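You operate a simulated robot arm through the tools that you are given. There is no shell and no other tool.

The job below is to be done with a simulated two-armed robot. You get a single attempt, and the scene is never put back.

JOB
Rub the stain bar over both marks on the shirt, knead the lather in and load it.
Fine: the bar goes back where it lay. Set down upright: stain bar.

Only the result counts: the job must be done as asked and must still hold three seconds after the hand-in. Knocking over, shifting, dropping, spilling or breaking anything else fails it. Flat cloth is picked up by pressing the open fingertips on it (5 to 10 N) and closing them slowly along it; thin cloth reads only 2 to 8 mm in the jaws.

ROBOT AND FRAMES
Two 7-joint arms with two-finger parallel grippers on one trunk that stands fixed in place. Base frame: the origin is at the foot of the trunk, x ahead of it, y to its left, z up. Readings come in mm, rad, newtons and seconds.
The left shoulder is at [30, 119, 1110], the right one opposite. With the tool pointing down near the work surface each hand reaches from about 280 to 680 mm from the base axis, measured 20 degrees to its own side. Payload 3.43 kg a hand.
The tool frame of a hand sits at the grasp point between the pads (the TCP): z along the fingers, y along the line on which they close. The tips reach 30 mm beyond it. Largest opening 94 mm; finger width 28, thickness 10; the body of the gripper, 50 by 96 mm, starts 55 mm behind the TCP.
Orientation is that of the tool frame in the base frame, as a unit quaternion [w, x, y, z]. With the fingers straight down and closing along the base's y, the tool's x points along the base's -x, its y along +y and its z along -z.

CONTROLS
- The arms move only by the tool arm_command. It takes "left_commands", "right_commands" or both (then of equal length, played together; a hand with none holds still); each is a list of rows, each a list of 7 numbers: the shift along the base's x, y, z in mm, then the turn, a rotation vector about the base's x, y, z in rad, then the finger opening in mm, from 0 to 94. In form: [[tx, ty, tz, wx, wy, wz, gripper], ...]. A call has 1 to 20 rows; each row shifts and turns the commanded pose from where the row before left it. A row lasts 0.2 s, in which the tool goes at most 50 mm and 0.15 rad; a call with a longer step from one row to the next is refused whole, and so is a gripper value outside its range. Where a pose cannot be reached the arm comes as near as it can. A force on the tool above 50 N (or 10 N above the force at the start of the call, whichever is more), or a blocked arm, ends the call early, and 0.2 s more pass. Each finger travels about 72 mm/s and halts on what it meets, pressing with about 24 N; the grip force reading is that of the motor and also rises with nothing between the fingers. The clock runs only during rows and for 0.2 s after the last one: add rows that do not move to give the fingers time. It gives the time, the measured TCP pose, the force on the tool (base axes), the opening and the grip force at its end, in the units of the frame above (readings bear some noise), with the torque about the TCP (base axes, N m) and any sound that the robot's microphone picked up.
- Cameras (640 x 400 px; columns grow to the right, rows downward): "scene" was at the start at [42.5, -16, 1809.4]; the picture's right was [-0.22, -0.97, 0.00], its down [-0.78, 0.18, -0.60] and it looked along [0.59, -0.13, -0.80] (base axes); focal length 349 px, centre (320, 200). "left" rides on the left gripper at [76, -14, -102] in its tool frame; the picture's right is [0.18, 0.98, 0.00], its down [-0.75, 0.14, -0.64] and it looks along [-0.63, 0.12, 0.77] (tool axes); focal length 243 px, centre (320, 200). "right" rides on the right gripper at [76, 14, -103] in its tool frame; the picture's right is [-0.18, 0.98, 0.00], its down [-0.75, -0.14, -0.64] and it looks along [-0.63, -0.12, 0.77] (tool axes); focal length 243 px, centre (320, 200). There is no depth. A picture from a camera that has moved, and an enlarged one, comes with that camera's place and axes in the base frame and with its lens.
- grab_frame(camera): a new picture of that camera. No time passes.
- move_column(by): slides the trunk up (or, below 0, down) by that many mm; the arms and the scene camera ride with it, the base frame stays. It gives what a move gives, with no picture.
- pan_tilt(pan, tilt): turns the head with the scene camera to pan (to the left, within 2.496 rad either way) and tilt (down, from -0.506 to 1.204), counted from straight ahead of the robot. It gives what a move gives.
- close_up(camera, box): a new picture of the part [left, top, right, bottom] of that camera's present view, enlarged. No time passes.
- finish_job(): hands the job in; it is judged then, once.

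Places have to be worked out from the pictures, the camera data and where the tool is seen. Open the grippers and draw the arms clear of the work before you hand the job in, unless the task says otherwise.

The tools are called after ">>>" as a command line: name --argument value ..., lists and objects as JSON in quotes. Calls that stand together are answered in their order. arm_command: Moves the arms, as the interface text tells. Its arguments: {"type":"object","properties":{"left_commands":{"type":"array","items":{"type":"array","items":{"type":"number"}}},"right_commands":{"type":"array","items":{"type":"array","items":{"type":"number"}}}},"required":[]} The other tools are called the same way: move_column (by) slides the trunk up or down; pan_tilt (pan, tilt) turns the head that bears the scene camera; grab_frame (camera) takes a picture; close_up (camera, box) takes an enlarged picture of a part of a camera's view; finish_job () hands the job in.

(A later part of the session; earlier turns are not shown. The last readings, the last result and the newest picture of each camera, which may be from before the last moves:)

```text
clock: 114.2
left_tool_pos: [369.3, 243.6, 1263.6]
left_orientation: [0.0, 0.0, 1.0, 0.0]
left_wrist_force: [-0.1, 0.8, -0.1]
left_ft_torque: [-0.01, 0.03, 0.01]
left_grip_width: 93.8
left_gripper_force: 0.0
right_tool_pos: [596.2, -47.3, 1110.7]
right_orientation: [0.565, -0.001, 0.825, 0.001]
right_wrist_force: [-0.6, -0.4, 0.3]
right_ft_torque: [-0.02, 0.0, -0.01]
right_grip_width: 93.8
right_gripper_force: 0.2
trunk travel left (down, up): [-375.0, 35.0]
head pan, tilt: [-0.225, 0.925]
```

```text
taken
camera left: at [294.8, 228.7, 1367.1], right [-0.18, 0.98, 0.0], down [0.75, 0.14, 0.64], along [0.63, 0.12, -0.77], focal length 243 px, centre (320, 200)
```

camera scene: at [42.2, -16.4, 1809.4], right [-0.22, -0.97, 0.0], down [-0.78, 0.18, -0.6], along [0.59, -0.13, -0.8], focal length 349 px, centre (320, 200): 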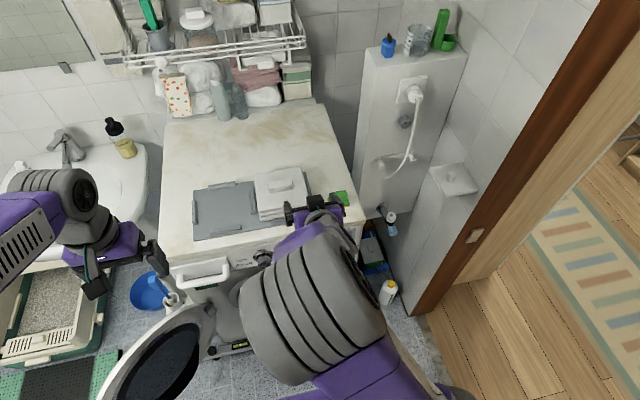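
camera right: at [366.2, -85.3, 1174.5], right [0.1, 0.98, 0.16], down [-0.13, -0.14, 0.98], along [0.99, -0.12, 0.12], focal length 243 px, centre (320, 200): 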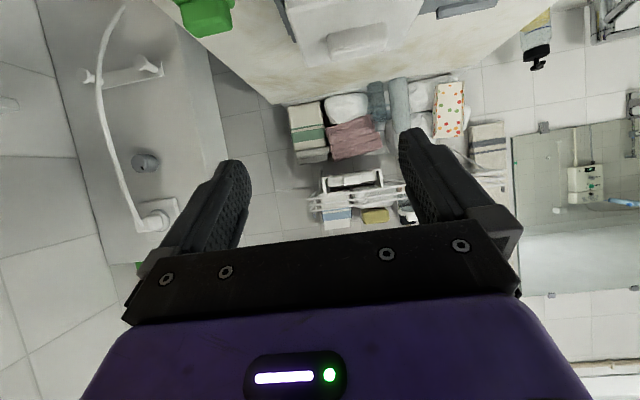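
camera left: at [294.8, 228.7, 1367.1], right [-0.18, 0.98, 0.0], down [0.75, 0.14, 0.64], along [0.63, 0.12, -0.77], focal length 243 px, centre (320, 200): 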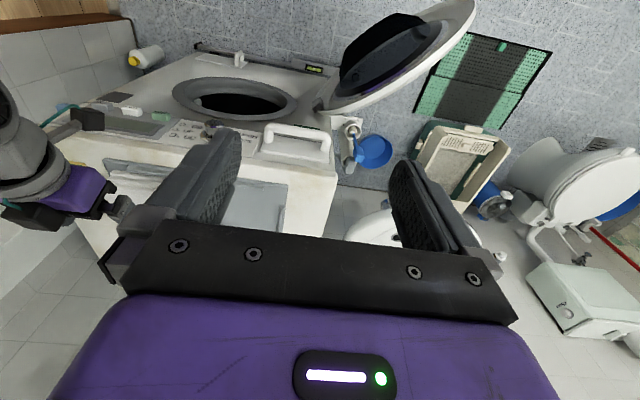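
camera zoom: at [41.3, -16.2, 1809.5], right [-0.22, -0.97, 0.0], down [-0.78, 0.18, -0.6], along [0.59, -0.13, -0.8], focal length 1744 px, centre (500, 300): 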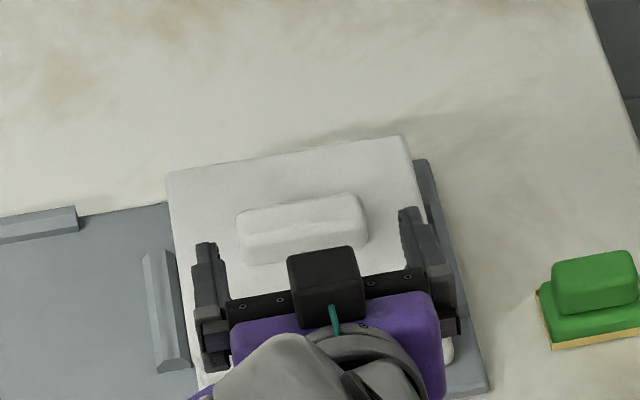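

The fingers straddle the ridge symmetrically from this view. I zoom in on the hand to understand the black cube between the fingers before going down.

>>> close_up --camera "scene" --box '[244, 165, 324, 215]'

>>> close_up --camera "left" --box '[0, 80, 160, 240]'

>>> grab_frame --camera "right"

```text
8.00 times, centred on (284, 190) of scene
camera zoom: at [41.3, -16.2, 1809.5], right [-0.22, -0.97, 0.0], down [-0.78, 0.18, -0.6], along [0.59, -0.13, -0.8], focal length 2791 px, centre (608, 280)
```

zoom: 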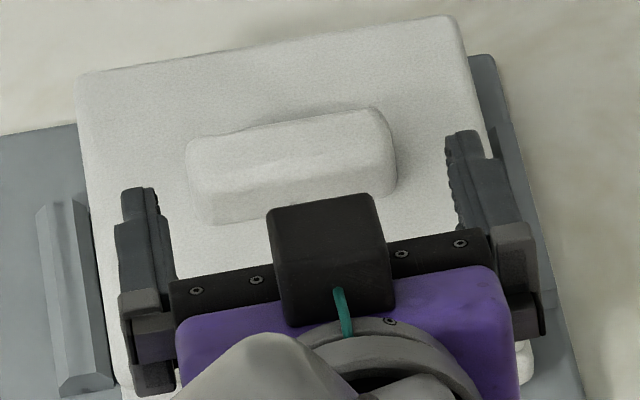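

```text
2.50 times, centred on (80, 160) of left
camera zoom: at [294.8, 228.7, 1367.1], right [-0.18, 0.98, 0.0], down [0.75, 0.14, 0.64], along [0.63, 0.12, -0.77], focal length 606 px, centre (920, 300)
```

zoom: 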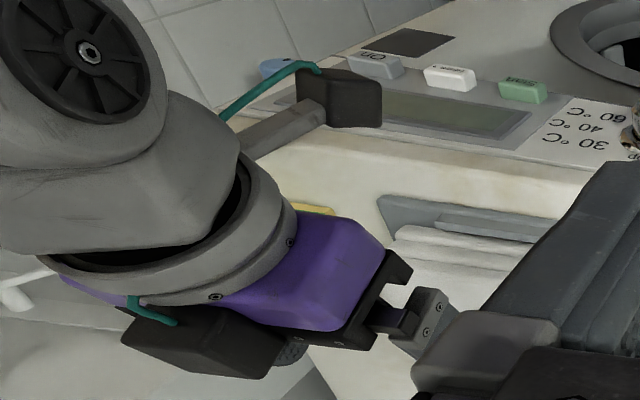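

```text
taken
camera right: at [474.4, -33.1, 1077.8], right [0.07, 0.98, 0.17], down [-0.33, -0.14, 0.93], along [0.94, -0.12, 0.31], focal length 243 px, centre (320, 200)
```

right: 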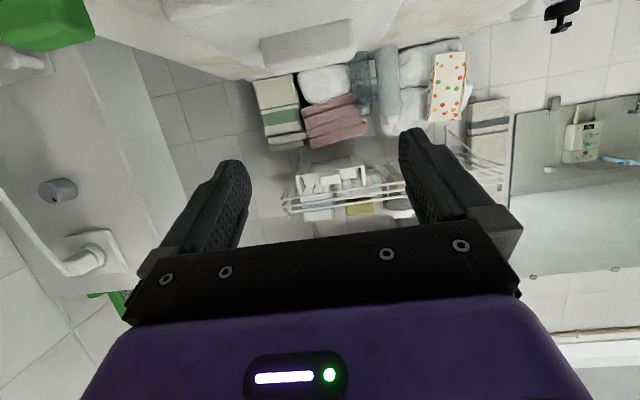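

The cube is a box on the hand's upper side, the wrist camera is below. I advance to just above and behind the ridge in two steps.

>>> arm_command --right_commands '[[31, 0, -20, 0, 0, 0, 94], [31, 0, -20, 0, 0, 0, 94], [21, 0, -20, 0, 0, 0, 94], [0, 0, -6, 0, 0, 0, 94], [0, 0, 0, 0, 0, 0, 94]]'

>>> close_up --camera "scene" --box '[244, 155, 324, 205]'

>>> close_up --camera "left" --box '[0, 60, 240, 210]'

```text
clock: 115.4
left_tool_pos: [372.4, 243.2, 1265.1]
left_orientation: [0.0, 0.0, 1.0, 0.0]
left_wrist_force: [-0.2, -0.4, 1.2]
left_ft_torque: [-0.01, 0.01, 0.0]
left_grip_width: 94.2
left_gripper_force: 0.1
right_tool_pos: [681.7, -47.3, 1044.5]
right_orientation: [0.564, 0.0, 0.826, 0.0]
right_wrist_force: [-0.4, 1.1, 0.6]
right_ft_torque: [0.0, -0.02, 0.04]
right_grip_width: 93.8
right_gripper_force: 0.0
trunk travel left (down, up): [-375.0, 35.0]
head pan, tilt: [-0.225, 0.925]
```

```text
8.00 times, centred on (284, 180) of scene
camera zoom: at [42.8, -15.9, 1809.4], right [-0.22, -0.97, 0.0], down [-0.78, 0.18, -0.6], along [0.59, -0.13, -0.8], focal length 2791 px, centre (608, 360)
```

zoom: 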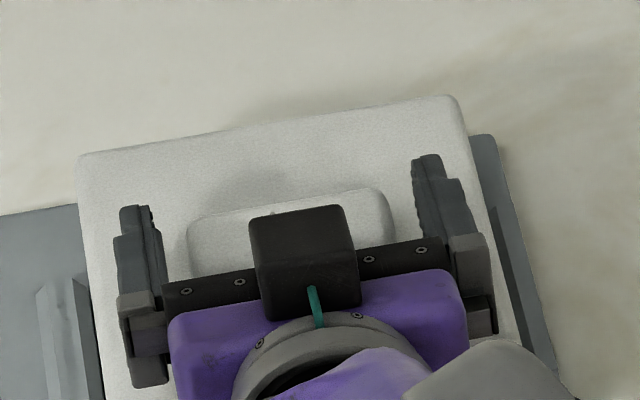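

```text
2.67 times, centred on (120, 135) of left
camera zoom: at [295.9, 228.9, 1366.8], right [-0.18, 0.98, 0.0], down [0.75, 0.14, 0.64], along [0.63, 0.12, -0.77], focal length 647 px, centre (853, 373)
```

zoom: 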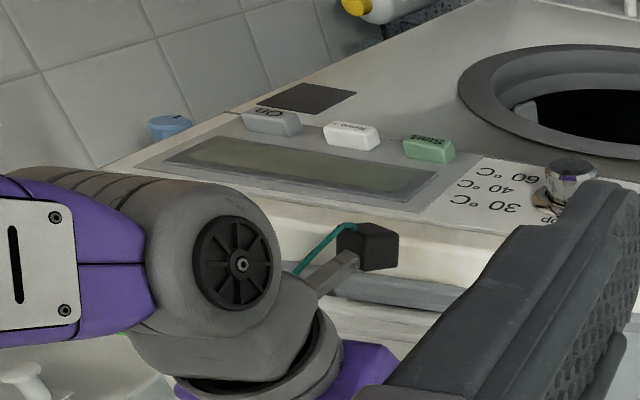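

The pads straddle the ridge with even gaps and reach past its far edge. I lower in small steps until the fingertips just touch the shirt top.

>>> arm_command --right_commands '[[0, 0, -3, 0, 0, 0, 94], [0, 0, -3, 0, 0, 0, 94], [0, 0, -2, 0, 0, 0, 94], [0, 0, 0, 0, 0, 0, 94]]'

```text
clock: 116.4
left_tool_pos: [371.7, 243.1, 1265.5]
left_orientation: [0.001, 0.0, 1.0, 0.0]
left_wrist_force: [0.0, -0.7, -0.5]
left_ft_torque: [0.02, 0.03, -0.03]
left_grip_width: 94.0
left_gripper_force: 0.0
right_tool_pos: [680.9, -49.8, 1036.3]
right_orientation: [0.565, -0.001, 0.825, 0.001]
right_wrist_force: [0.4, -0.1, -0.4]
right_ft_torque: [-0.01, -0.02, 0.01]
right_grip_width: 94.1
right_gripper_force: 0.0
trunk travel left (down, up): [-375.0, 35.0]
head pan, tilt: [-0.225, 0.925]
```

No contact yet at 1036; I continue in 1.5 mm steps.

>>> arm_command --right_commands '[[0, 0, -1.5, 0, 0, 0, 94], [0, 0, -1.5, 0, 0, 0, 94], [0, 0, 0, 0, 0, 0, 94]]'

```text
clock: 117.2
left_tool_pos: [369.8, 242.8, 1265.0]
left_orientation: [0.001, 0.0, 1.0, 0.0]
left_wrist_force: [0.7, 0.3, -0.2]
left_ft_torque: [-0.01, 0.02, -0.02]
left_grip_width: 94.1
left_gripper_force: 0.0
right_tool_pos: [680.2, -49.1, 1036.1]
right_orientation: [0.567, 0.001, 0.824, 0.0]
right_wrist_force: [-1.0, -2.3, 9.8]
right_ft_torque: [-0.28, -0.22, -0.07]
right_grip_width: 94.0
right_gripper_force: 0.1
trunk travel left (down, up): [-375.0, 35.0]
head pan, tilt: [-0.225, 0.925]
```

The fingertips touch the shirt at commanded 1033 (10 N). I rise 1.5 mm and close slowly on the ridge.

>>> arm_command --right_commands '[[0, 0, 1.5, 0, 0, 0, 90], [0, 0, 0, 0, 0, 0, 84], [0, 0, 0, 0, 0, 0, 79], [0, 0, 0, 0, 0, 0, 75], [0, 0, 0, 0, 0, 0, 72], [0, 0, 0, 0, 0, 0, 69], [0, 0, 0, 0, 0, 0, 66], [0, 0, 0, 0, 0, 0, 62], [0, 0, 0, 0, 0, 0, 58], [0, 0, 0, 0, 0, 0, 54], [0, 0, 0, 0, 0, 0, 54]]'

>>> close_up --camera "scene" --box '[244, 155, 324, 205]'

```text
clock: 119.6
left_tool_pos: [370.9, 243.7, 1264.9]
left_orientation: [0.001, 0.0, 1.0, 0.0]
left_wrist_force: [-0.5, 0.2, -0.2]
left_ft_torque: [0.0, 0.02, 0.03]
left_grip_width: 93.7
left_gripper_force: 0.1
right_tool_pos: [680.1, -47.2, 1035.6]
right_orientation: [0.564, 0.0, 0.825, 0.001]
right_wrist_force: [0.8, 0.5, 10.5]
right_ft_torque: [0.25, -0.24, 0.09]
right_grip_width: 74.6
right_gripper_force: 24.1
trunk travel left (down, up): [-375.0, 35.0]
head pan, tilt: [-0.225, 0.925]
```

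```text
8.00 times, centred on (284, 180) of scene
camera zoom: at [41.0, -15.8, 1809.5], right [-0.22, -0.97, 0.0], down [-0.78, 0.18, -0.6], along [0.59, -0.13, -0.8], focal length 2791 px, centre (608, 360)
```

zoom: 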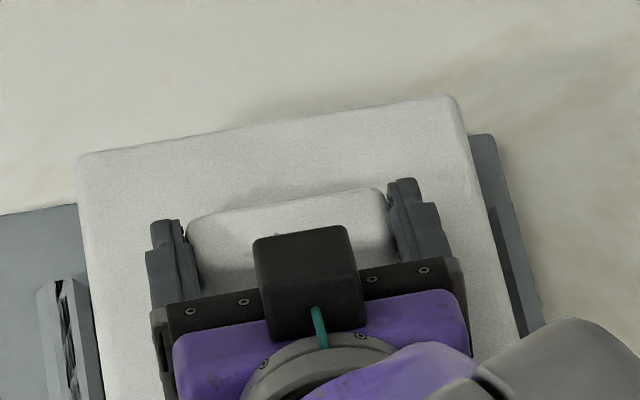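

It stopped at 74.6 mm with a 10 N upward push, so the tips are riding on the ridge's flared foot. I open, rise 4 mm and close again.

>>> arm_command --right_commands '[[0, 0, 0, 0, 0, 0, 80], [0, 0, 0, 0, 0, 0, 84], [0, 0, 4, 0, 0, 0, 84], [0, 0, 0, 0, 0, 0, 80], [0, 0, 0, 0, 0, 0, 76], [0, 0, 0, 0, 0, 0, 73], [0, 0, 0, 0, 0, 0, 70], [0, 0, 0, 0, 0, 0, 66], [0, 0, 0, 0, 0, 0, 61], [0, 0, 0, 0, 0, 0, 56], [0, 0, 0, 0, 0, 0, 56]]'

>>> close_up --camera "scene" --box '[244, 155, 324, 205]'

```text
clock: 122.0
left_tool_pos: [371.1, 243.9, 1264.6]
left_orientation: [0.0, 0.0, 1.0, 0.0]
left_wrist_force: [-0.6, -0.4, 0.8]
left_ft_torque: [-0.03, 0.02, 0.02]
left_grip_width: 93.8
left_gripper_force: 0.2
right_tool_pos: [681.4, -47.8, 1039.3]
right_orientation: [0.564, 0.0, 0.825, 0.0]
right_wrist_force: [0.3, -0.4, 0.4]
right_ft_torque: [0.0, 0.07, -0.02]
right_grip_width: 74.7
right_gripper_force: 23.9
trunk travel left (down, up): [-375.0, 35.0]
head pan, tilt: [-0.225, 0.925]
```

```text
8.00 times, centred on (284, 180) of scene
camera zoom: at [42.8, -16.0, 1809.4], right [-0.22, -0.97, 0.0], down [-0.78, 0.18, -0.6], along [0.59, -0.13, -0.8], focal length 2791 px, centre (608, 360)
```

zoom: 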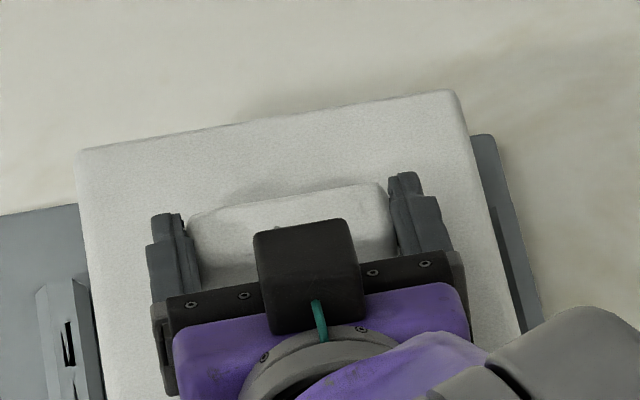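

Now it's 74.7 mm with no upward push, so that is the true ridge width. I lift gently a few millimetres and check the load.

>>> arm_command --right_commands '[[0, 0, 2, 0, 0, 0, 56], [0, 0, 3, 0, 0, 0, 56], [0, 0, 5, 0, 0, 0, 56], [0, 0, 5, 0, 0, 0, 56], [0, 0, 0, 0, 0, 0, 56]]'

>>> close_up --camera "scene" --box '[220, 140, 348, 220]'

>>> close_up --camera "left" --box '[0, 60, 240, 210]'

```text
clock: 123.2
left_tool_pos: [373.3, 243.4, 1264.4]
left_orientation: [0.0, 0.0, 1.0, -0.001]
left_wrist_force: [0.1, 0.2, -0.3]
left_ft_torque: [0.0, -0.02, 0.04]
left_grip_width: 94.0
left_gripper_force: 0.1
right_tool_pos: [680.5, -49.2, 1053.2]
right_orientation: [0.563, 0.0, 0.826, 0.0]
right_wrist_force: [0.0, -0.1, -2.2]
right_ft_torque: [-0.02, 0.05, -0.02]
right_grip_width: 74.5
right_gripper_force: 24.4
trunk travel left (down, up): [-375.0, 35.0]
head pan, tilt: [-0.225, 0.925]
```

```text
5.00 times, centred on (284, 180) of scene
camera zoom: at [42.8, -16.0, 1809.4], right [-0.22, -0.97, 0.0], down [-0.78, 0.18, -0.6], along [0.59, -0.13, -0.8], focal length 1744 px, centre (500, 300)
```

zoom: 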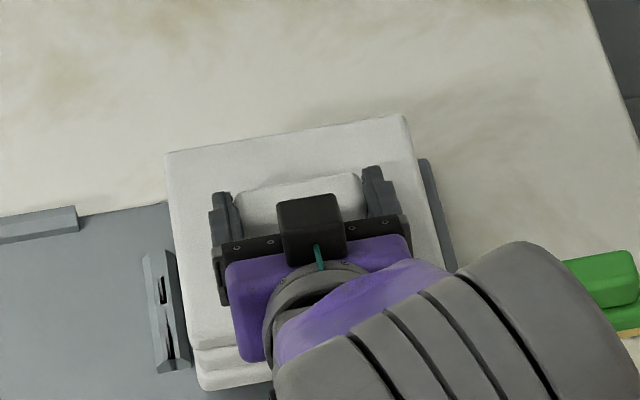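

```text
2.67 times, centred on (120, 135) of left
camera zoom: at [295.9, 228.9, 1366.8], right [-0.18, 0.98, 0.0], down [0.75, 0.14, 0.64], along [0.63, 0.12, -0.77], focal length 647 px, centre (853, 373)
```

zoom: 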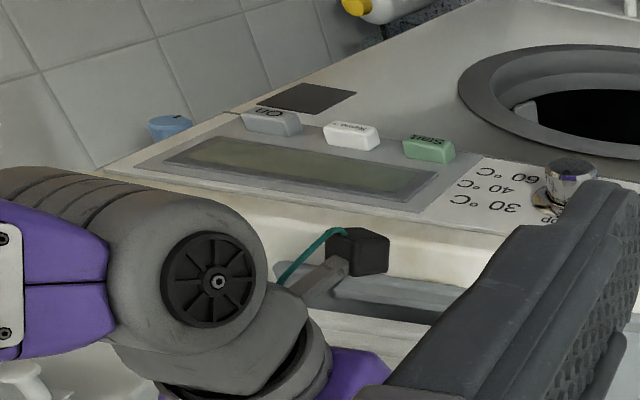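

The shirt is lifted (about 2 N of weight, grip steady at 74.5 mm). I raise it further and then look at the machine front, door and floor space with the head camera.

>>> arm_command --right_commands '[[0, 0, 10, 0, 0, 0, 56], [0, 0, 15, 0, 0, 0, 56], [0, 0, 15, 0, 0, 0, 56], [0, 0, 12, 0, 0, 0, 56], [0, 0, 0, 0, 0, 0, 56]]'

>>> pan_tilt --pan 0.0 --tilt 1.15

>>> grab_frame --camera "scene"

>>> grab_frame --camera "left"

```text
clock: 124.4
left_tool_pos: [371.7, 243.4, 1264.7]
left_orientation: [0.0, 0.0, 1.0, 0.0]
left_wrist_force: [-0.7, -0.7, 0.4]
left_ft_torque: [0.0, -0.02, 0.02]
left_grip_width: 93.9
left_gripper_force: 0.1
right_tool_pos: [680.8, -47.8, 1105.3]
right_orientation: [0.564, 0.0, 0.825, 0.0]
right_wrist_force: [-0.2, 0.0, -1.1]
right_ft_torque: [0.02, 0.03, 0.02]
right_grip_width: 74.9
right_gripper_force: 23.7
trunk travel left (down, up): [-375.0, 35.0]
head pan, tilt: [-0.225, 0.925]
```

```text
clock: 125.2
left_tool_pos: [371.7, 243.9, 1264.6]
left_orientation: [-0.001, 0.0, 1.0, 0.0]
left_wrist_force: [-0.6, 0.9, 0.5]
left_ft_torque: [-0.02, 0.01, -0.02]
left_grip_width: 93.8
left_gripper_force: 0.0
right_tool_pos: [679.9, -48.2, 1104.5]
right_orientation: [0.564, 0.0, 0.826, 0.0]
right_wrist_force: [0.7, 0.7, -2.2]
right_ft_torque: [0.01, 0.0, 0.01]
right_grip_width: 74.6
right_gripper_force: 24.3
trunk travel left (down, up): [-375.0, 35.0]
head pan, tilt: [0.0, 1.15]
```

```text
taken
camera scene: at [30.0, 0.4, 1794.3], right [0.0, -1.0, 0.0], down [-0.91, 0.0, -0.41], along [0.41, 0.0, -0.91], focal length 349 px, centre (320, 200)
```

scene: 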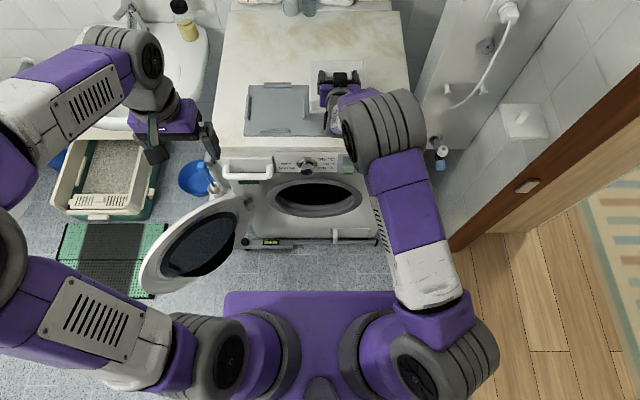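

```text
taken
camera left: at [295.7, 228.8, 1366.9], right [-0.18, 0.98, 0.0], down [0.75, 0.14, 0.64], along [0.63, 0.12, -0.77], focal length 243 px, centre (320, 200)
```

left: 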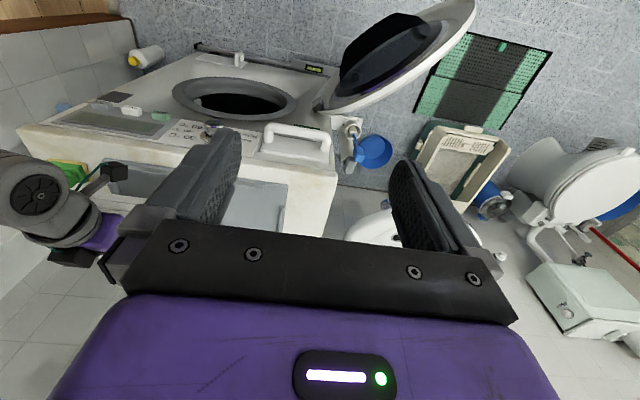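

The head view shows the door swung far left and the front clear. From several views the drum mouth is centred near (556, 20, 648), about 265 mm across, and the machine front is at x≈557. I first draw the shirt straight back toward me.

>>> arm_command --right_commands '[[-15, 0, 5, 0, 0, 0, 56], [-28, 0, 5, 0, 0, 0, 56], [-30, 0, 5, 0, 0, 0, 56], [-30, 0, 0, 0, 0, 0, 56], [-30, 0, 0, 0, 0, 0, 56], [-28, 0, 0, 0, 0, 0, 56], [-20, 0, 0, 0, 0, 0, 56], [0, 0, 0, 0, 0, 0, 56]]'

>>> grab_frame --camera "scene"

>>> grab_frame --camera "left"

>>> grab_frame --camera "right"

```text
clock: 127.0
left_tool_pos: [371.8, 244.1, 1264.8]
left_orientation: [0.0, 0.001, 1.0, 0.0]
left_wrist_force: [-0.3, -0.4, -0.1]
left_ft_torque: [0.0, -0.02, -0.02]
left_grip_width: 93.9
left_gripper_force: 0.1
right_tool_pos: [499.7, -46.5, 1120.1]
right_orientation: [0.564, 0.001, 0.826, 0.0]
right_wrist_force: [0.7, 0.8, -2.7]
right_ft_torque: [0.0, 0.06, 0.0]
right_grip_width: 74.4
right_gripper_force: 23.9
trunk travel left (down, up): [-375.0, 35.0]
head pan, tilt: [0.0, 1.15]
```

```text
taken
camera scene: at [30.3, 0.4, 1794.2], right [0.0, -1.0, 0.0], down [-0.91, 0.0, -0.41], along [0.41, 0.0, -0.91], focal length 349 px, centre (320, 200)
```

scene: 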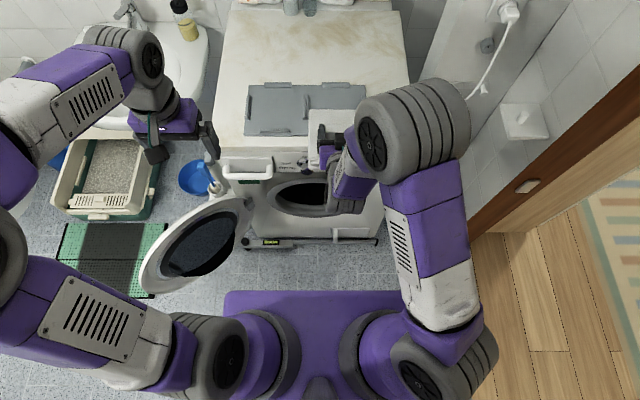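

```text
taken
camera left: at [296.1, 228.8, 1366.8], right [-0.18, 0.98, 0.0], down [0.75, 0.14, 0.64], along [0.63, 0.12, -0.77], focal length 243 px, centre (320, 200)
```

left: 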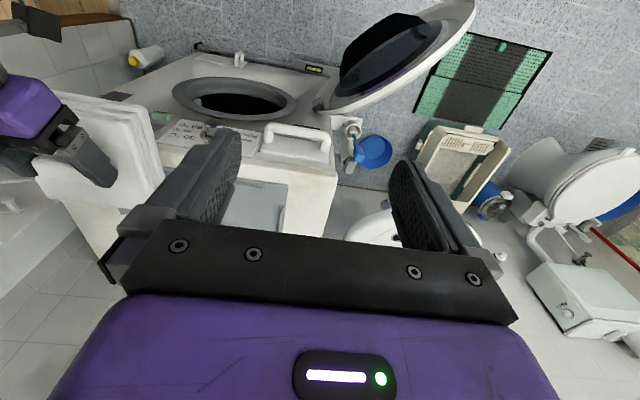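

```text
taken
camera right: at [376.4, -32.4, 1087.1], right [0.07, 0.98, 0.17], down [-0.32, -0.14, 0.94], along [0.94, -0.12, 0.31], focal length 243 px, centre (320, 200)
```

right: 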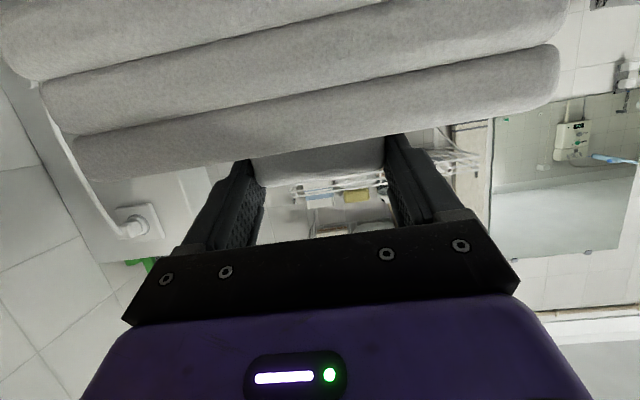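

The shirt hangs level in the grip. I check its marks area from the left camera and the drum mouth.

>>> close_up --camera "left" --box '[0, 70, 240, 220]'

>>> close_up --camera "scene" --box '[220, 130, 420, 255]'

>>> close_up --camera "left" --box '[150, 40, 350, 165]'

```text
2.67 times, centred on (120, 145) of left
camera zoom: at [296.1, 228.8, 1366.8], right [-0.18, 0.98, 0.0], down [0.75, 0.14, 0.64], along [0.63, 0.12, -0.77], focal length 647 px, centre (853, 347)
```

zoom: 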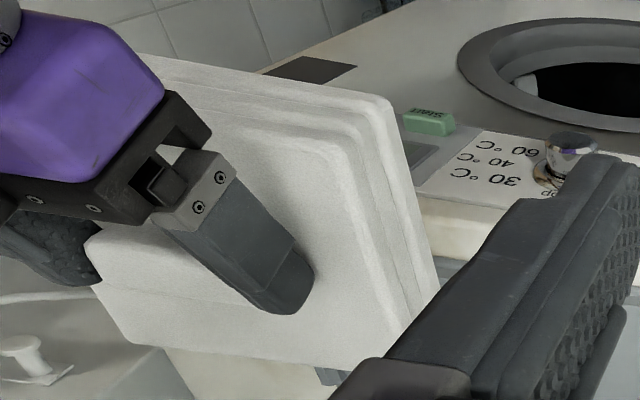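

```text
3.20 times, centred on (320, 192) of scene
camera zoom: at [30.3, 0.4, 1794.2], right [0.0, -1.0, 0.0], down [-0.91, 0.0, -0.41], along [0.41, 0.0, -0.91], focal length 1116 px, centre (320, 224)
```

zoom: 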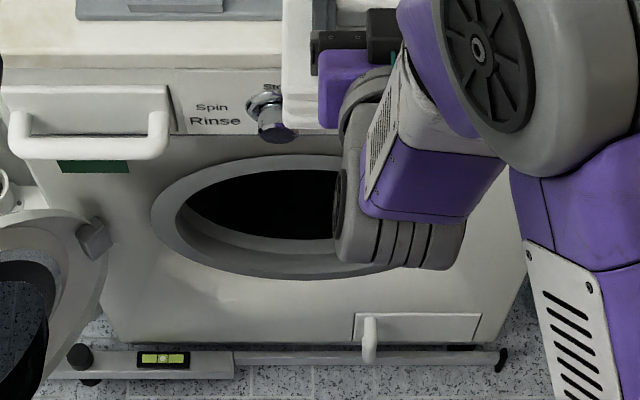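

```text
3.20 times, centred on (250, 102) of left
camera zoom: at [296.1, 228.8, 1366.8], right [-0.18, 0.98, 0.0], down [0.75, 0.14, 0.64], along [0.63, 0.12, -0.77], focal length 776 px, centre (544, 512)
```

zoom: 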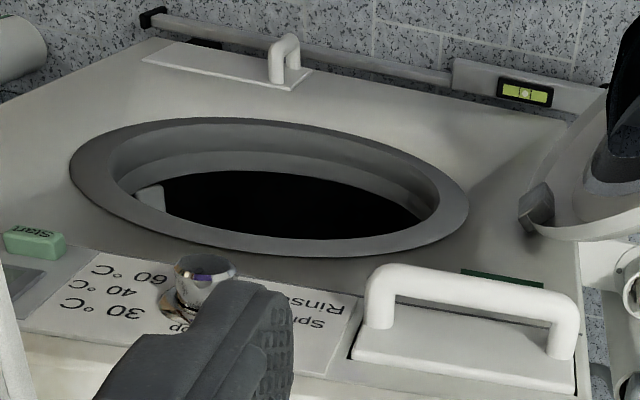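

The shirt is intact with no dots. I swing it back and to the right, clear of the machine, so I can lower the trunk.

>>> arm_command --right_commands '[[-10, -30, 0, 0, 0, 0, 56], [-10, -35, 0, 0, 0, 0, 56], [-10, -35, 0, 0, 0, 0, 56], [-10, -35, 0, 0, 0, 0, 56], [-10, -35, 0, 0, 0, 0, 56], [-10, -35, 0, 0, 0, 0, 56], [-10, -35, 0, 0, 0, 0, 56], [-5, -22, 0, 0, 0, 0, 56], [0, 0, 0, 0, 0, 0, 56]]'

>>> grab_frame --camera "scene"

```text
clock: 128.9
left_tool_pos: [372.3, 243.0, 1265.3]
left_orientation: [0.0, 0.0, 1.0, -0.001]
left_wrist_force: [1.0, 0.1, -0.3]
left_ft_torque: [-0.01, 0.01, 0.02]
left_grip_width: 94.0
left_gripper_force: 0.0
right_tool_pos: [429.3, -311.4, 1119.6]
right_orientation: [0.564, 0.001, 0.826, -0.001]
right_wrist_force: [0.3, 0.2, -1.7]
right_ft_torque: [0.02, -0.01, 0.03]
right_grip_width: 74.7
right_gripper_force: 23.6
right hand out of reach, approached as far as the arm can: row 5
trunk travel left (down, up): [-375.0, 35.0]
head pan, tilt: [0.0, 1.15]
```

```text
taken
camera scene: at [30.1, 1.0, 1794.3], right [0.0, -1.0, 0.0], down [-0.91, 0.0, -0.41], along [0.41, 0.0, -0.91], focal length 349 px, centre (320, 200)
```

scene: 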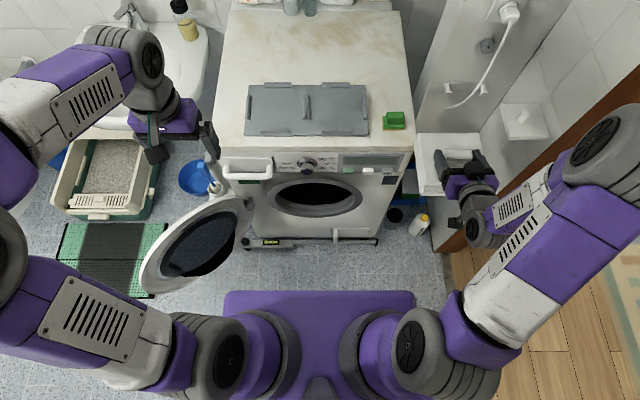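

The shirt hangs clear to the right front. I lower the trunk in two stages, watching forces.

>>> move_column --by -75

>>> grab_frame --camera "scene"

>>> grab_frame --camera "left"

```text
clock: 130.1
left_tool_pos: [371.8, 243.5, 1190.0]
left_orientation: [0.0, 0.0, 1.0, -0.001]
left_wrist_force: [0.3, 1.0, 0.0]
left_ft_torque: [0.0, -0.02, -0.01]
left_grip_width: 94.2
left_gripper_force: 0.0
right_tool_pos: [429.5, -310.7, 1045.1]
right_orientation: [0.564, 0.0, 0.826, 0.0]
right_wrist_force: [-0.5, -0.1, -1.4]
right_ft_torque: [0.01, 0.05, -0.04]
right_grip_width: 74.6
right_gripper_force: 24.2
trunk travel left (down, up): [-300.0, 110.0]
head pan, tilt: [0.0, 1.15]
```

```text
taken
camera scene: at [29.7, 0.4, 1719.4], right [0.0, -1.0, 0.0], down [-0.91, 0.0, -0.41], along [0.41, 0.0, -0.91], focal length 349 px, centre (320, 200)
```

scene: 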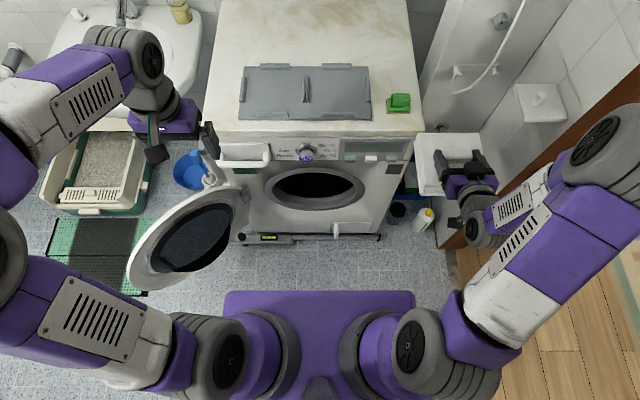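

```text
taken
camera left: at [295.6, 228.8, 1292.0], right [-0.18, 0.98, 0.0], down [0.75, 0.14, 0.64], along [0.63, 0.12, -0.77], focal length 243 px, centre (320, 200)
```

left: 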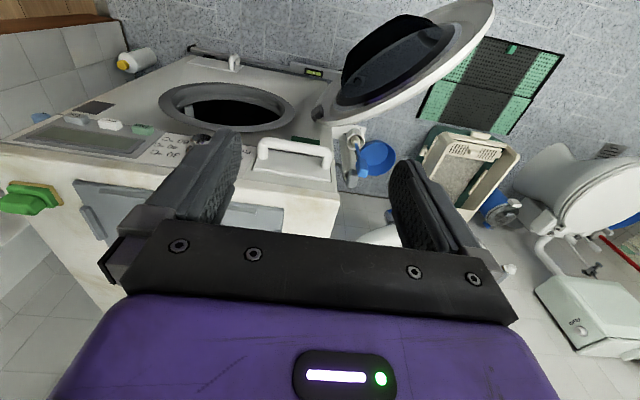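

All clear; I lower another 75 mm.

>>> move_column --by -75

>>> grab_frame --camera "scene"

>>> grab_frame --camera "left"

```text
clock: 131.2
left_tool_pos: [371.1, 243.2, 1114.0]
left_orientation: [0.0, 0.0, 1.0, 0.0]
left_wrist_force: [-0.5, 0.1, 0.1]
left_ft_torque: [0.02, 0.03, 0.01]
left_grip_width: 94.2
left_gripper_force: 0.0
right_tool_pos: [429.8, -310.6, 969.6]
right_orientation: [0.564, 0.0, 0.825, 0.0]
right_wrist_force: [-0.7, 0.1, -1.8]
right_ft_torque: [0.03, 0.03, 0.0]
right_grip_width: 74.4
right_gripper_force: 24.0
trunk travel left (down, up): [-225.0, 185.0]
head pan, tilt: [0.0, 1.15]
```

```text
taken
camera scene: at [29.7, 0.4, 1644.4], right [0.0, -1.0, 0.0], down [-0.91, 0.0, -0.41], along [0.41, 0.0, -0.91], focal length 349 px, centre (320, 200)
```

scene: 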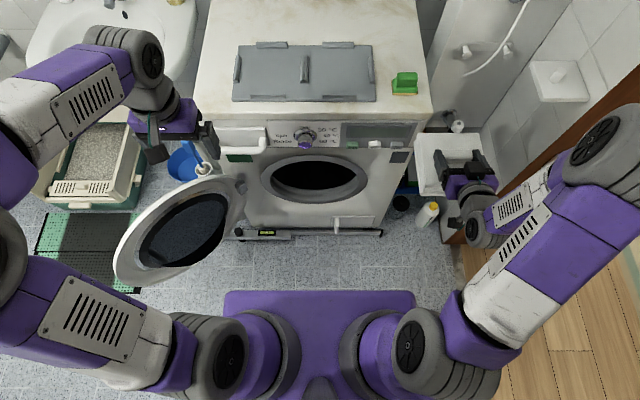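

```text
taken
camera left: at [295.6, 228.8, 1217.0], right [-0.18, 0.98, 0.0], down [0.75, 0.14, 0.64], along [0.63, 0.12, -0.77], focal length 243 px, centre (320, 200)
```

left: 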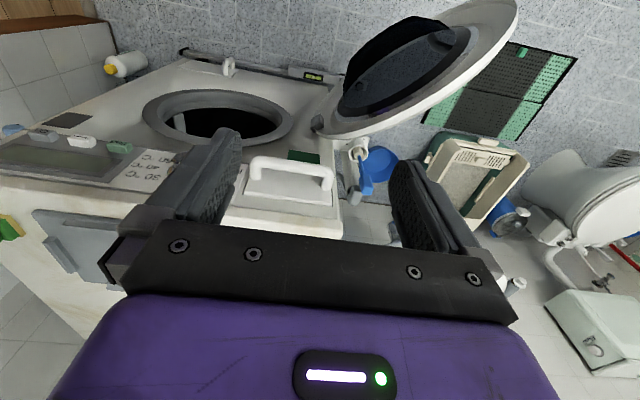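

I zoom on the drum mouth from both cameras to triangulate it with the earlier heights.

>>> close_up --camera "scene" --box '[240, 130, 400, 230]'

>>> close_up --camera "left" --box '[130, 60, 330, 185]'

>>> close_up --camera "scene" --box '[100, 150, 300, 300]'

```text
4.00 times, centred on (320, 180) of scene
camera zoom: at [29.7, 0.4, 1644.4], right [0.0, -1.0, 0.0], down [-0.91, 0.0, -0.41], along [0.41, 0.0, -0.91], focal length 1395 px, centre (320, 280)
```

zoom: 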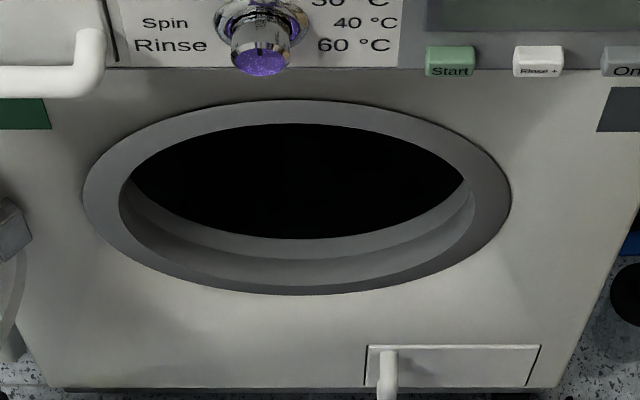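

```text
3.20 times, centred on (230, 122) of left
camera zoom: at [295.6, 228.8, 1217.0], right [-0.18, 0.98, 0.0], down [0.75, 0.14, 0.64], along [0.63, 0.12, -0.77], focal length 776 px, centre (608, 448)
```

zoom: 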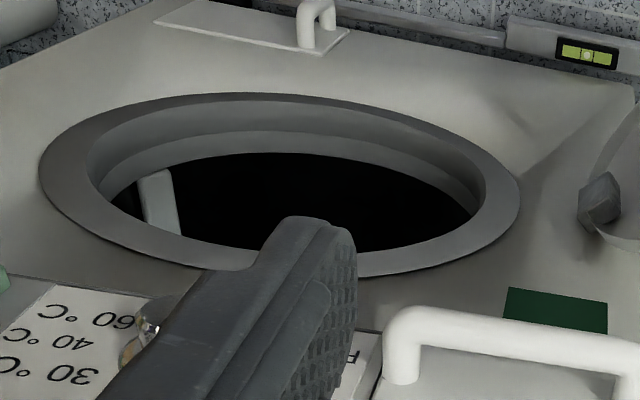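

```text
2.67 times, centred on (200, 225) of scene
camera zoom: at [29.7, 0.4, 1644.4], right [0.0, -1.0, 0.0], down [-0.91, 0.0, -0.41], along [0.41, 0.0, -0.91], focal length 930 px, centre (640, 133)
```

zoom: 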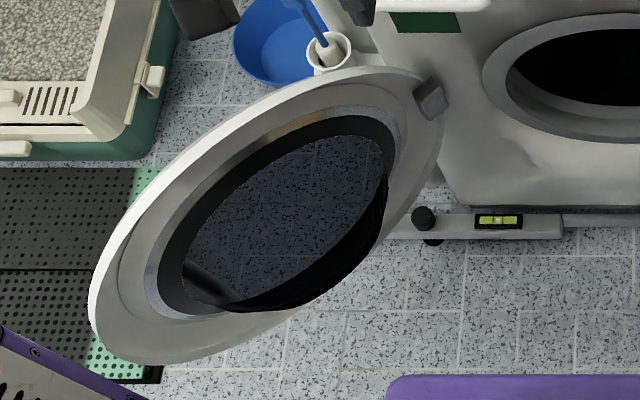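

The drum mouth is now well fixed: ring face at x≈566, centre y≈20, z≈591, mouth radius about 140 mm with a tunnel about 40 mm deep. I lower the shirt with the arm at this right-hand spot, in stages.

>>> arm_command --right_commands '[[0, 0, -15, 0, 0, 0, 56], [0, 0, -25, 0, 0, 0, 56], [0, 0, -25, 0, 0, 0, 56], [0, 0, -25, 0, 0, 0, 56], [0, 0, -25, 0, 0, 0, 56], [0, 0, -25, 0, 0, 0, 56], [0, 0, 0, 0, 0, 0, 56]]'

>>> grab_frame --camera "scene"

```text
clock: 132.8
left_tool_pos: [370.8, 243.9, 1114.4]
left_orientation: [0.0, 0.0, 1.0, 0.0]
left_wrist_force: [0.4, 0.6, -0.1]
left_ft_torque: [0.02, -0.02, 0.01]
left_grip_width: 94.2
left_gripper_force: 0.1
right_tool_pos: [429.7, -310.8, 830.1]
right_orientation: [0.565, 0.0, 0.825, 0.0]
right_wrist_force: [-0.2, 0.1, -0.6]
right_ft_torque: [0.01, 0.06, 0.01]
right_grip_width: 75.0
right_gripper_force: 24.0
trunk travel left (down, up): [-225.0, 185.0]
head pan, tilt: [0.0, 1.15]
```

```text
taken
camera scene: at [29.7, 0.7, 1644.3], right [0.0, -1.0, 0.0], down [-0.91, 0.0, -0.41], along [0.41, 0.0, -0.91], focal length 349 px, centre (320, 200)
```

scene: 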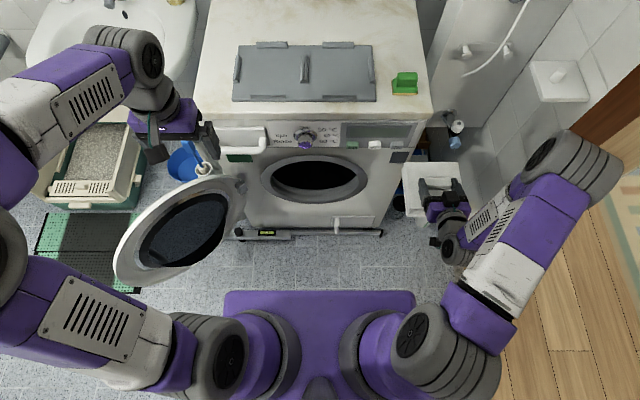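

Smooth so far. I continue lowering to about z 590.

>>> arm_command --right_commands '[[0, 0, -24, 0, 0, 0, 56], [0, 0, -24, 0, 0, 0, 56], [0, 0, -24, 0, 0, 0, 56], [0, 0, -24, 0, 0, 0, 56], [0, 0, -24, 0, 0, 0, 56], [0, 0, -24, 0, 0, 0, 56], [0, 0, -24, 0, 0, 0, 56], [0, 0, -24, 0, 0, 0, 56], [0, 0, -24, 0, 0, 0, 56], [0, 0, -22, 0, 0, 0, 56], [0, 0, 0, 0, 0, 0, 56]]'

>>> grab_frame --camera "scene"

>>> grab_frame --camera "right"

```text
clock: 135.2
left_tool_pos: [371.7, 242.9, 1115.2]
left_orientation: [0.0, 0.0, 1.0, 0.0]
left_wrist_force: [-0.5, 0.4, 0.2]
left_ft_torque: [0.01, 0.01, 0.02]
left_grip_width: 94.0
left_gripper_force: 0.1
right_tool_pos: [427.7, -310.9, 590.3]
right_orientation: [0.564, 0.0, 0.826, 0.0]
right_wrist_force: [-0.2, 0.0, -2.9]
right_ft_torque: [-0.01, 0.01, -0.02]
right_grip_width: 74.6
right_gripper_force: 24.0
trunk travel left (down, up): [-225.0, 185.0]
head pan, tilt: [0.0, 1.15]
```

```text
taken
camera scene: at [29.9, 0.5, 1644.3], right [0.0, -1.0, 0.0], down [-0.91, 0.0, -0.41], along [0.41, 0.0, -0.91], focal length 349 px, centre (320, 200)
```

scene: 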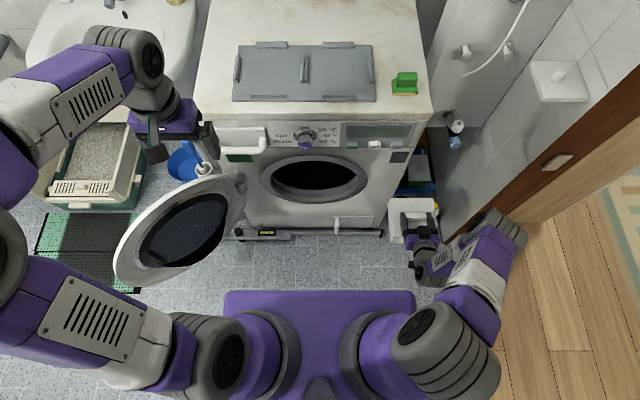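

```text
taken
camera right: at [306.3, -297.1, 557.6], right [0.07, 0.98, 0.17], down [-0.32, -0.14, 0.94], along [0.94, -0.12, 0.31], focal length 243 px, centre (320, 200)
```

right: 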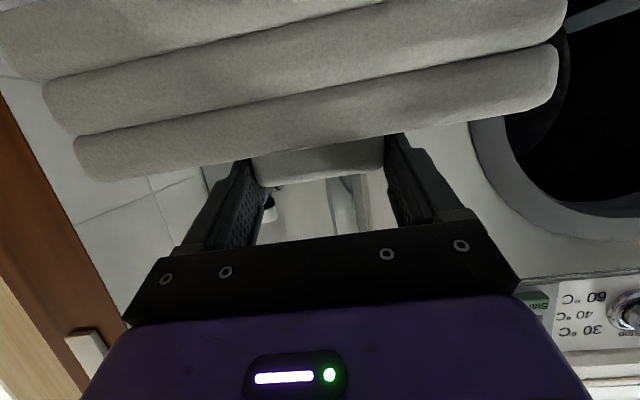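

The drum mouth is visible at the right side of the wrist view. I carry the shirt sideways to in front of the mouth (y≈20).

>>> arm_command --right_commands '[[0, 18, 0, 0, 0, 0, 56], [0, 30, 0, 0, 0, 0, 56], [0, 30, 0, 0, 0, 0, 56], [0, 30, 0, 0, 0, 0, 56], [0, 30, 0, 0, 0, 0, 56], [0, 30, 0, 0, 0, 0, 56], [0, 30, 0, 0, 0, 0, 56], [0, 30, 0, 0, 0, 0, 56], [0, 30, 0, 0, 0, 0, 56], [0, 30, 0, 0, 0, 0, 56], [0, 25, 0, 0, 0, 0, 56], [0, 18, 0, 0, 0, 0, 56], [0, 0, 0, 0, 0, 0, 56]]'

>>> grab_frame --camera "scene"

>>> grab_frame --camera "left"

>>> grab_frame --camera "right"

```text
clock: 138.0
left_tool_pos: [372.0, 243.4, 1114.6]
left_orientation: [0.0, 0.001, 1.0, 0.0]
left_wrist_force: [0.1, 1.2, 0.1]
left_ft_torque: [-0.03, 0.02, -0.05]
left_grip_width: 94.1
left_gripper_force: 0.1
right_tool_pos: [432.4, 10.4, 595.7]
right_orientation: [0.564, 0.0, 0.826, 0.0]
right_wrist_force: [0.0, 0.2, -1.9]
right_ft_torque: [-0.03, 0.04, -0.02]
right_grip_width: 74.4
right_gripper_force: 23.9
right hand out of reach, approached as far as the arm can: row 12
trunk travel left (down, up): [-225.0, 185.0]
head pan, tilt: [0.0, 1.15]
```

```text
taken
camera scene: at [29.9, 1.2, 1644.3], right [0.0, -1.0, 0.0], down [-0.91, 0.0, -0.41], along [0.41, 0.0, -0.91], focal length 349 px, centre (320, 200)
```

scene: 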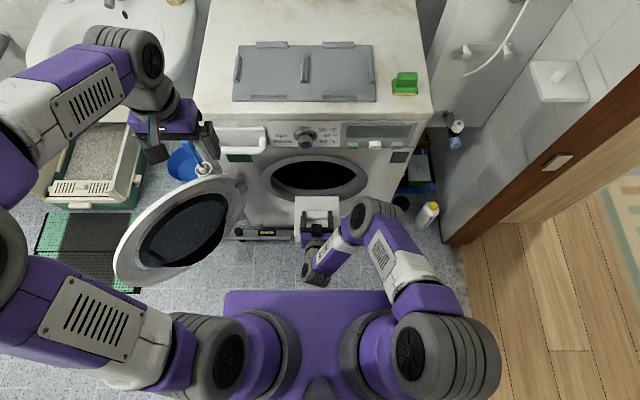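

```text
taken
camera left: at [295.8, 229.4, 1216.7], right [-0.18, 0.98, 0.0], down [0.75, 0.14, 0.64], along [0.63, 0.12, -0.77], focal length 243 px, centre (320, 200)
```

left: 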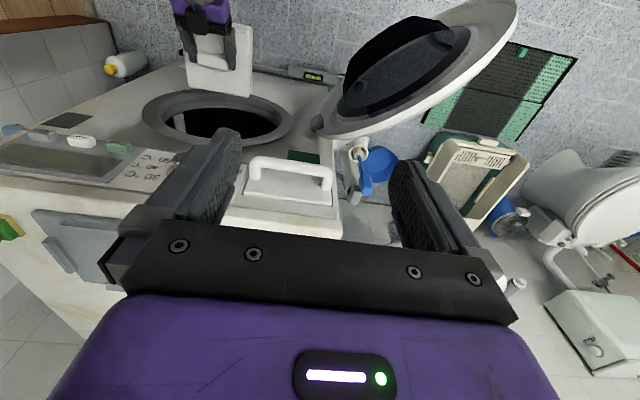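

```text
taken
camera right: at [309.7, 24.5, 561.4], right [0.07, 0.98, 0.17], down [-0.32, -0.14, 0.94], along [0.94, -0.12, 0.31], focal length 243 px, centre (320, 200)
```

right: 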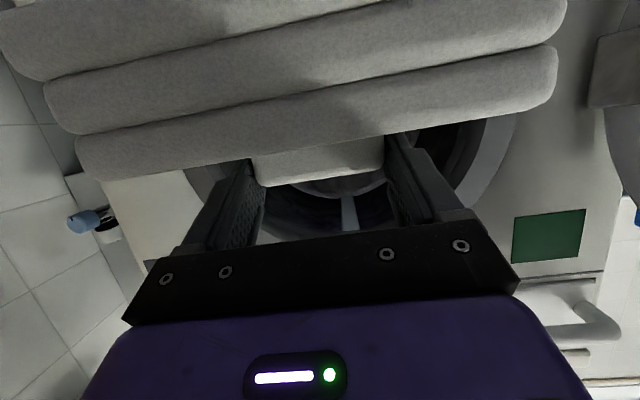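

The arm was a bit too folded and stopped near y=10. I move forward slightly, which eases it, and align with the mouth centre.

>>> arm_command --right_commands '[[10, 4, -1, 0, 0, 0, 56], [10, 4, -1, 0, 0, 0, 56], [0, 0, 0, 0, 0, 0, 56]]'

>>> close_up --camera "scene" --box '[220, 140, 420, 265]'

>>> close_up --camera "left" --box '[100, 0, 340, 150]'

>>> close_up --camera "right" --box '[160, 60, 560, 310]'

```text
clock: 138.8
left_tool_pos: [371.5, 242.7, 1113.9]
left_orientation: [0.0, 0.0, 1.0, -0.001]
left_wrist_force: [0.0, 0.0, -0.2]
left_ft_torque: [0.0, -0.01, 0.02]
left_grip_width: 93.8
left_gripper_force: 0.0
right_tool_pos: [454.1, 18.9, 592.2]
right_orientation: [0.565, 0.0, 0.825, 0.001]
right_wrist_force: [-0.1, 0.0, -1.9]
right_ft_torque: [0.02, 0.02, -0.03]
right_grip_width: 74.5
right_gripper_force: 23.7
trunk travel left (down, up): [-225.0, 185.0]
head pan, tilt: [0.0, 1.15]
```

```text
3.20 times, centred on (320, 202) of scene
camera zoom: at [29.9, 0.5, 1644.3], right [0.0, -1.0, 0.0], down [-0.91, 0.0, -0.41], along [0.41, 0.0, -0.91], focal length 1116 px, centre (320, 192)
```

zoom: 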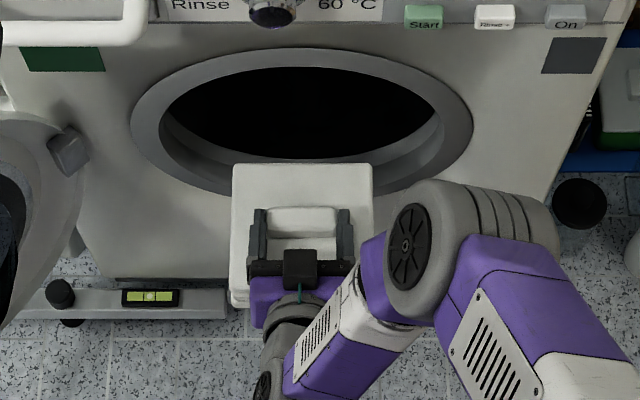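

```text
2.67 times, centred on (220, 75) of left
camera zoom: at [295.8, 228.9, 1216.8], right [-0.18, 0.98, 0.0], down [0.75, 0.14, 0.64], along [0.63, 0.12, -0.77], focal length 647 px, centre (587, 533)
```

zoom: 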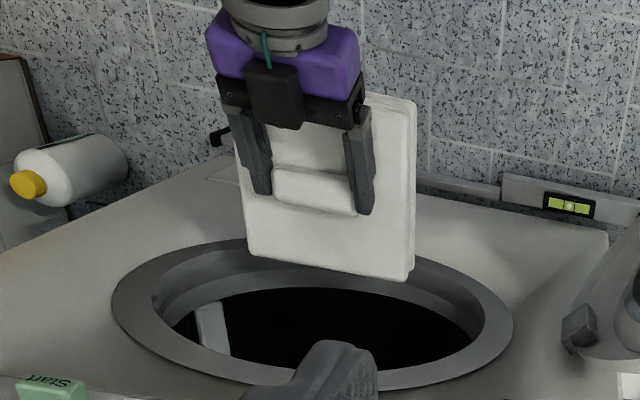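

```text
1.60 times, centred on (360, 185) of right
camera zoom: at [330.4, 33.0, 559.8], right [0.07, 0.98, 0.17], down [-0.32, -0.14, 0.94], along [0.94, -0.12, 0.31], focal length 388 px, centre (256, 224)
```

zoom: 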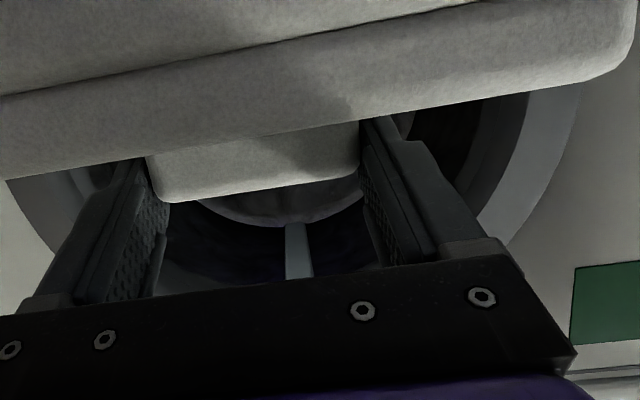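

The shirt is centred on the mouth. I advance it slowly into the opening and watch the forces.

>>> arm_command --right_commands '[[15, 0, 0, 0, 0, 0, 56], [20, 0, 0, 0, 0, 0, 56], [20, 0, 0, 0, 0, 0, 56], [15, 0, 0, 0, 0, 0, 56], [0, 0, 0, 0, 0, 0, 56]]'

>>> close_up --camera "scene" --box '[220, 140, 420, 265]'

>>> close_up --camera "left" --box '[100, 0, 340, 150]'

>>> close_up --camera "right" --box '[160, 60, 560, 310]'

```text
clock: 140.0
left_tool_pos: [371.8, 242.9, 1114.3]
left_orientation: [-0.001, 0.001, 1.0, -0.001]
left_wrist_force: [0.3, -0.7, -0.4]
left_ft_torque: [-0.01, 0.05, 0.01]
left_grip_width: 94.0
left_gripper_force: 0.0
right_tool_pos: [522.1, 17.8, 592.4]
right_orientation: [0.565, 0.0, 0.825, 0.001]
right_wrist_force: [-0.2, -0.1, -1.2]
right_ft_torque: [0.01, 0.05, 0.03]
right_grip_width: 74.6
right_gripper_force: 23.9
trunk travel left (down, up): [-225.0, 185.0]
head pan, tilt: [0.0, 1.15]
```

```text
3.20 times, centred on (320, 202) of scene
camera zoom: at [29.9, 0.4, 1644.3], right [0.0, -1.0, 0.0], down [-0.91, 0.0, -0.41], along [0.41, 0.0, -0.91], focal length 1116 px, centre (320, 192)
```

zoom: 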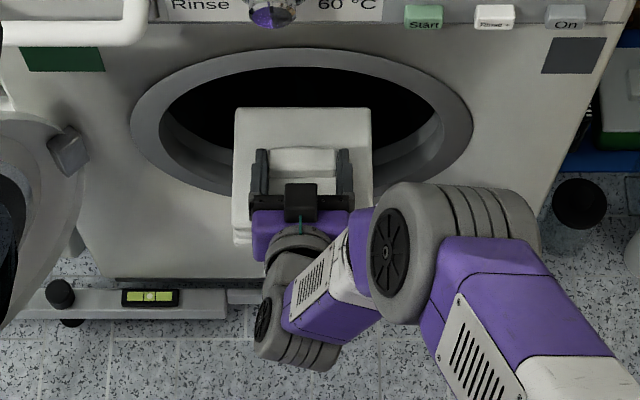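

```text
2.67 times, centred on (220, 75) of left
camera zoom: at [295.8, 228.8, 1216.9], right [-0.18, 0.98, 0.0], down [0.75, 0.14, 0.64], along [0.63, 0.12, -0.77], focal length 647 px, centre (587, 533)
```

zoom: 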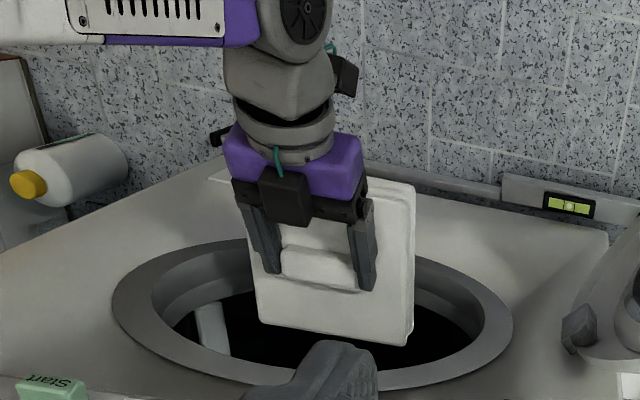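

```text
1.60 times, centred on (360, 185) of right
camera zoom: at [399.5, 32.7, 558.8], right [0.07, 0.98, 0.17], down [-0.32, -0.14, 0.94], along [0.94, -0.12, 0.31], focal length 388 px, centre (256, 224)
```

zoom: 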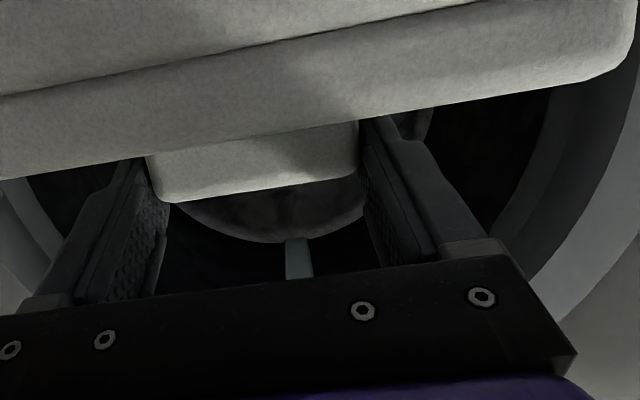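

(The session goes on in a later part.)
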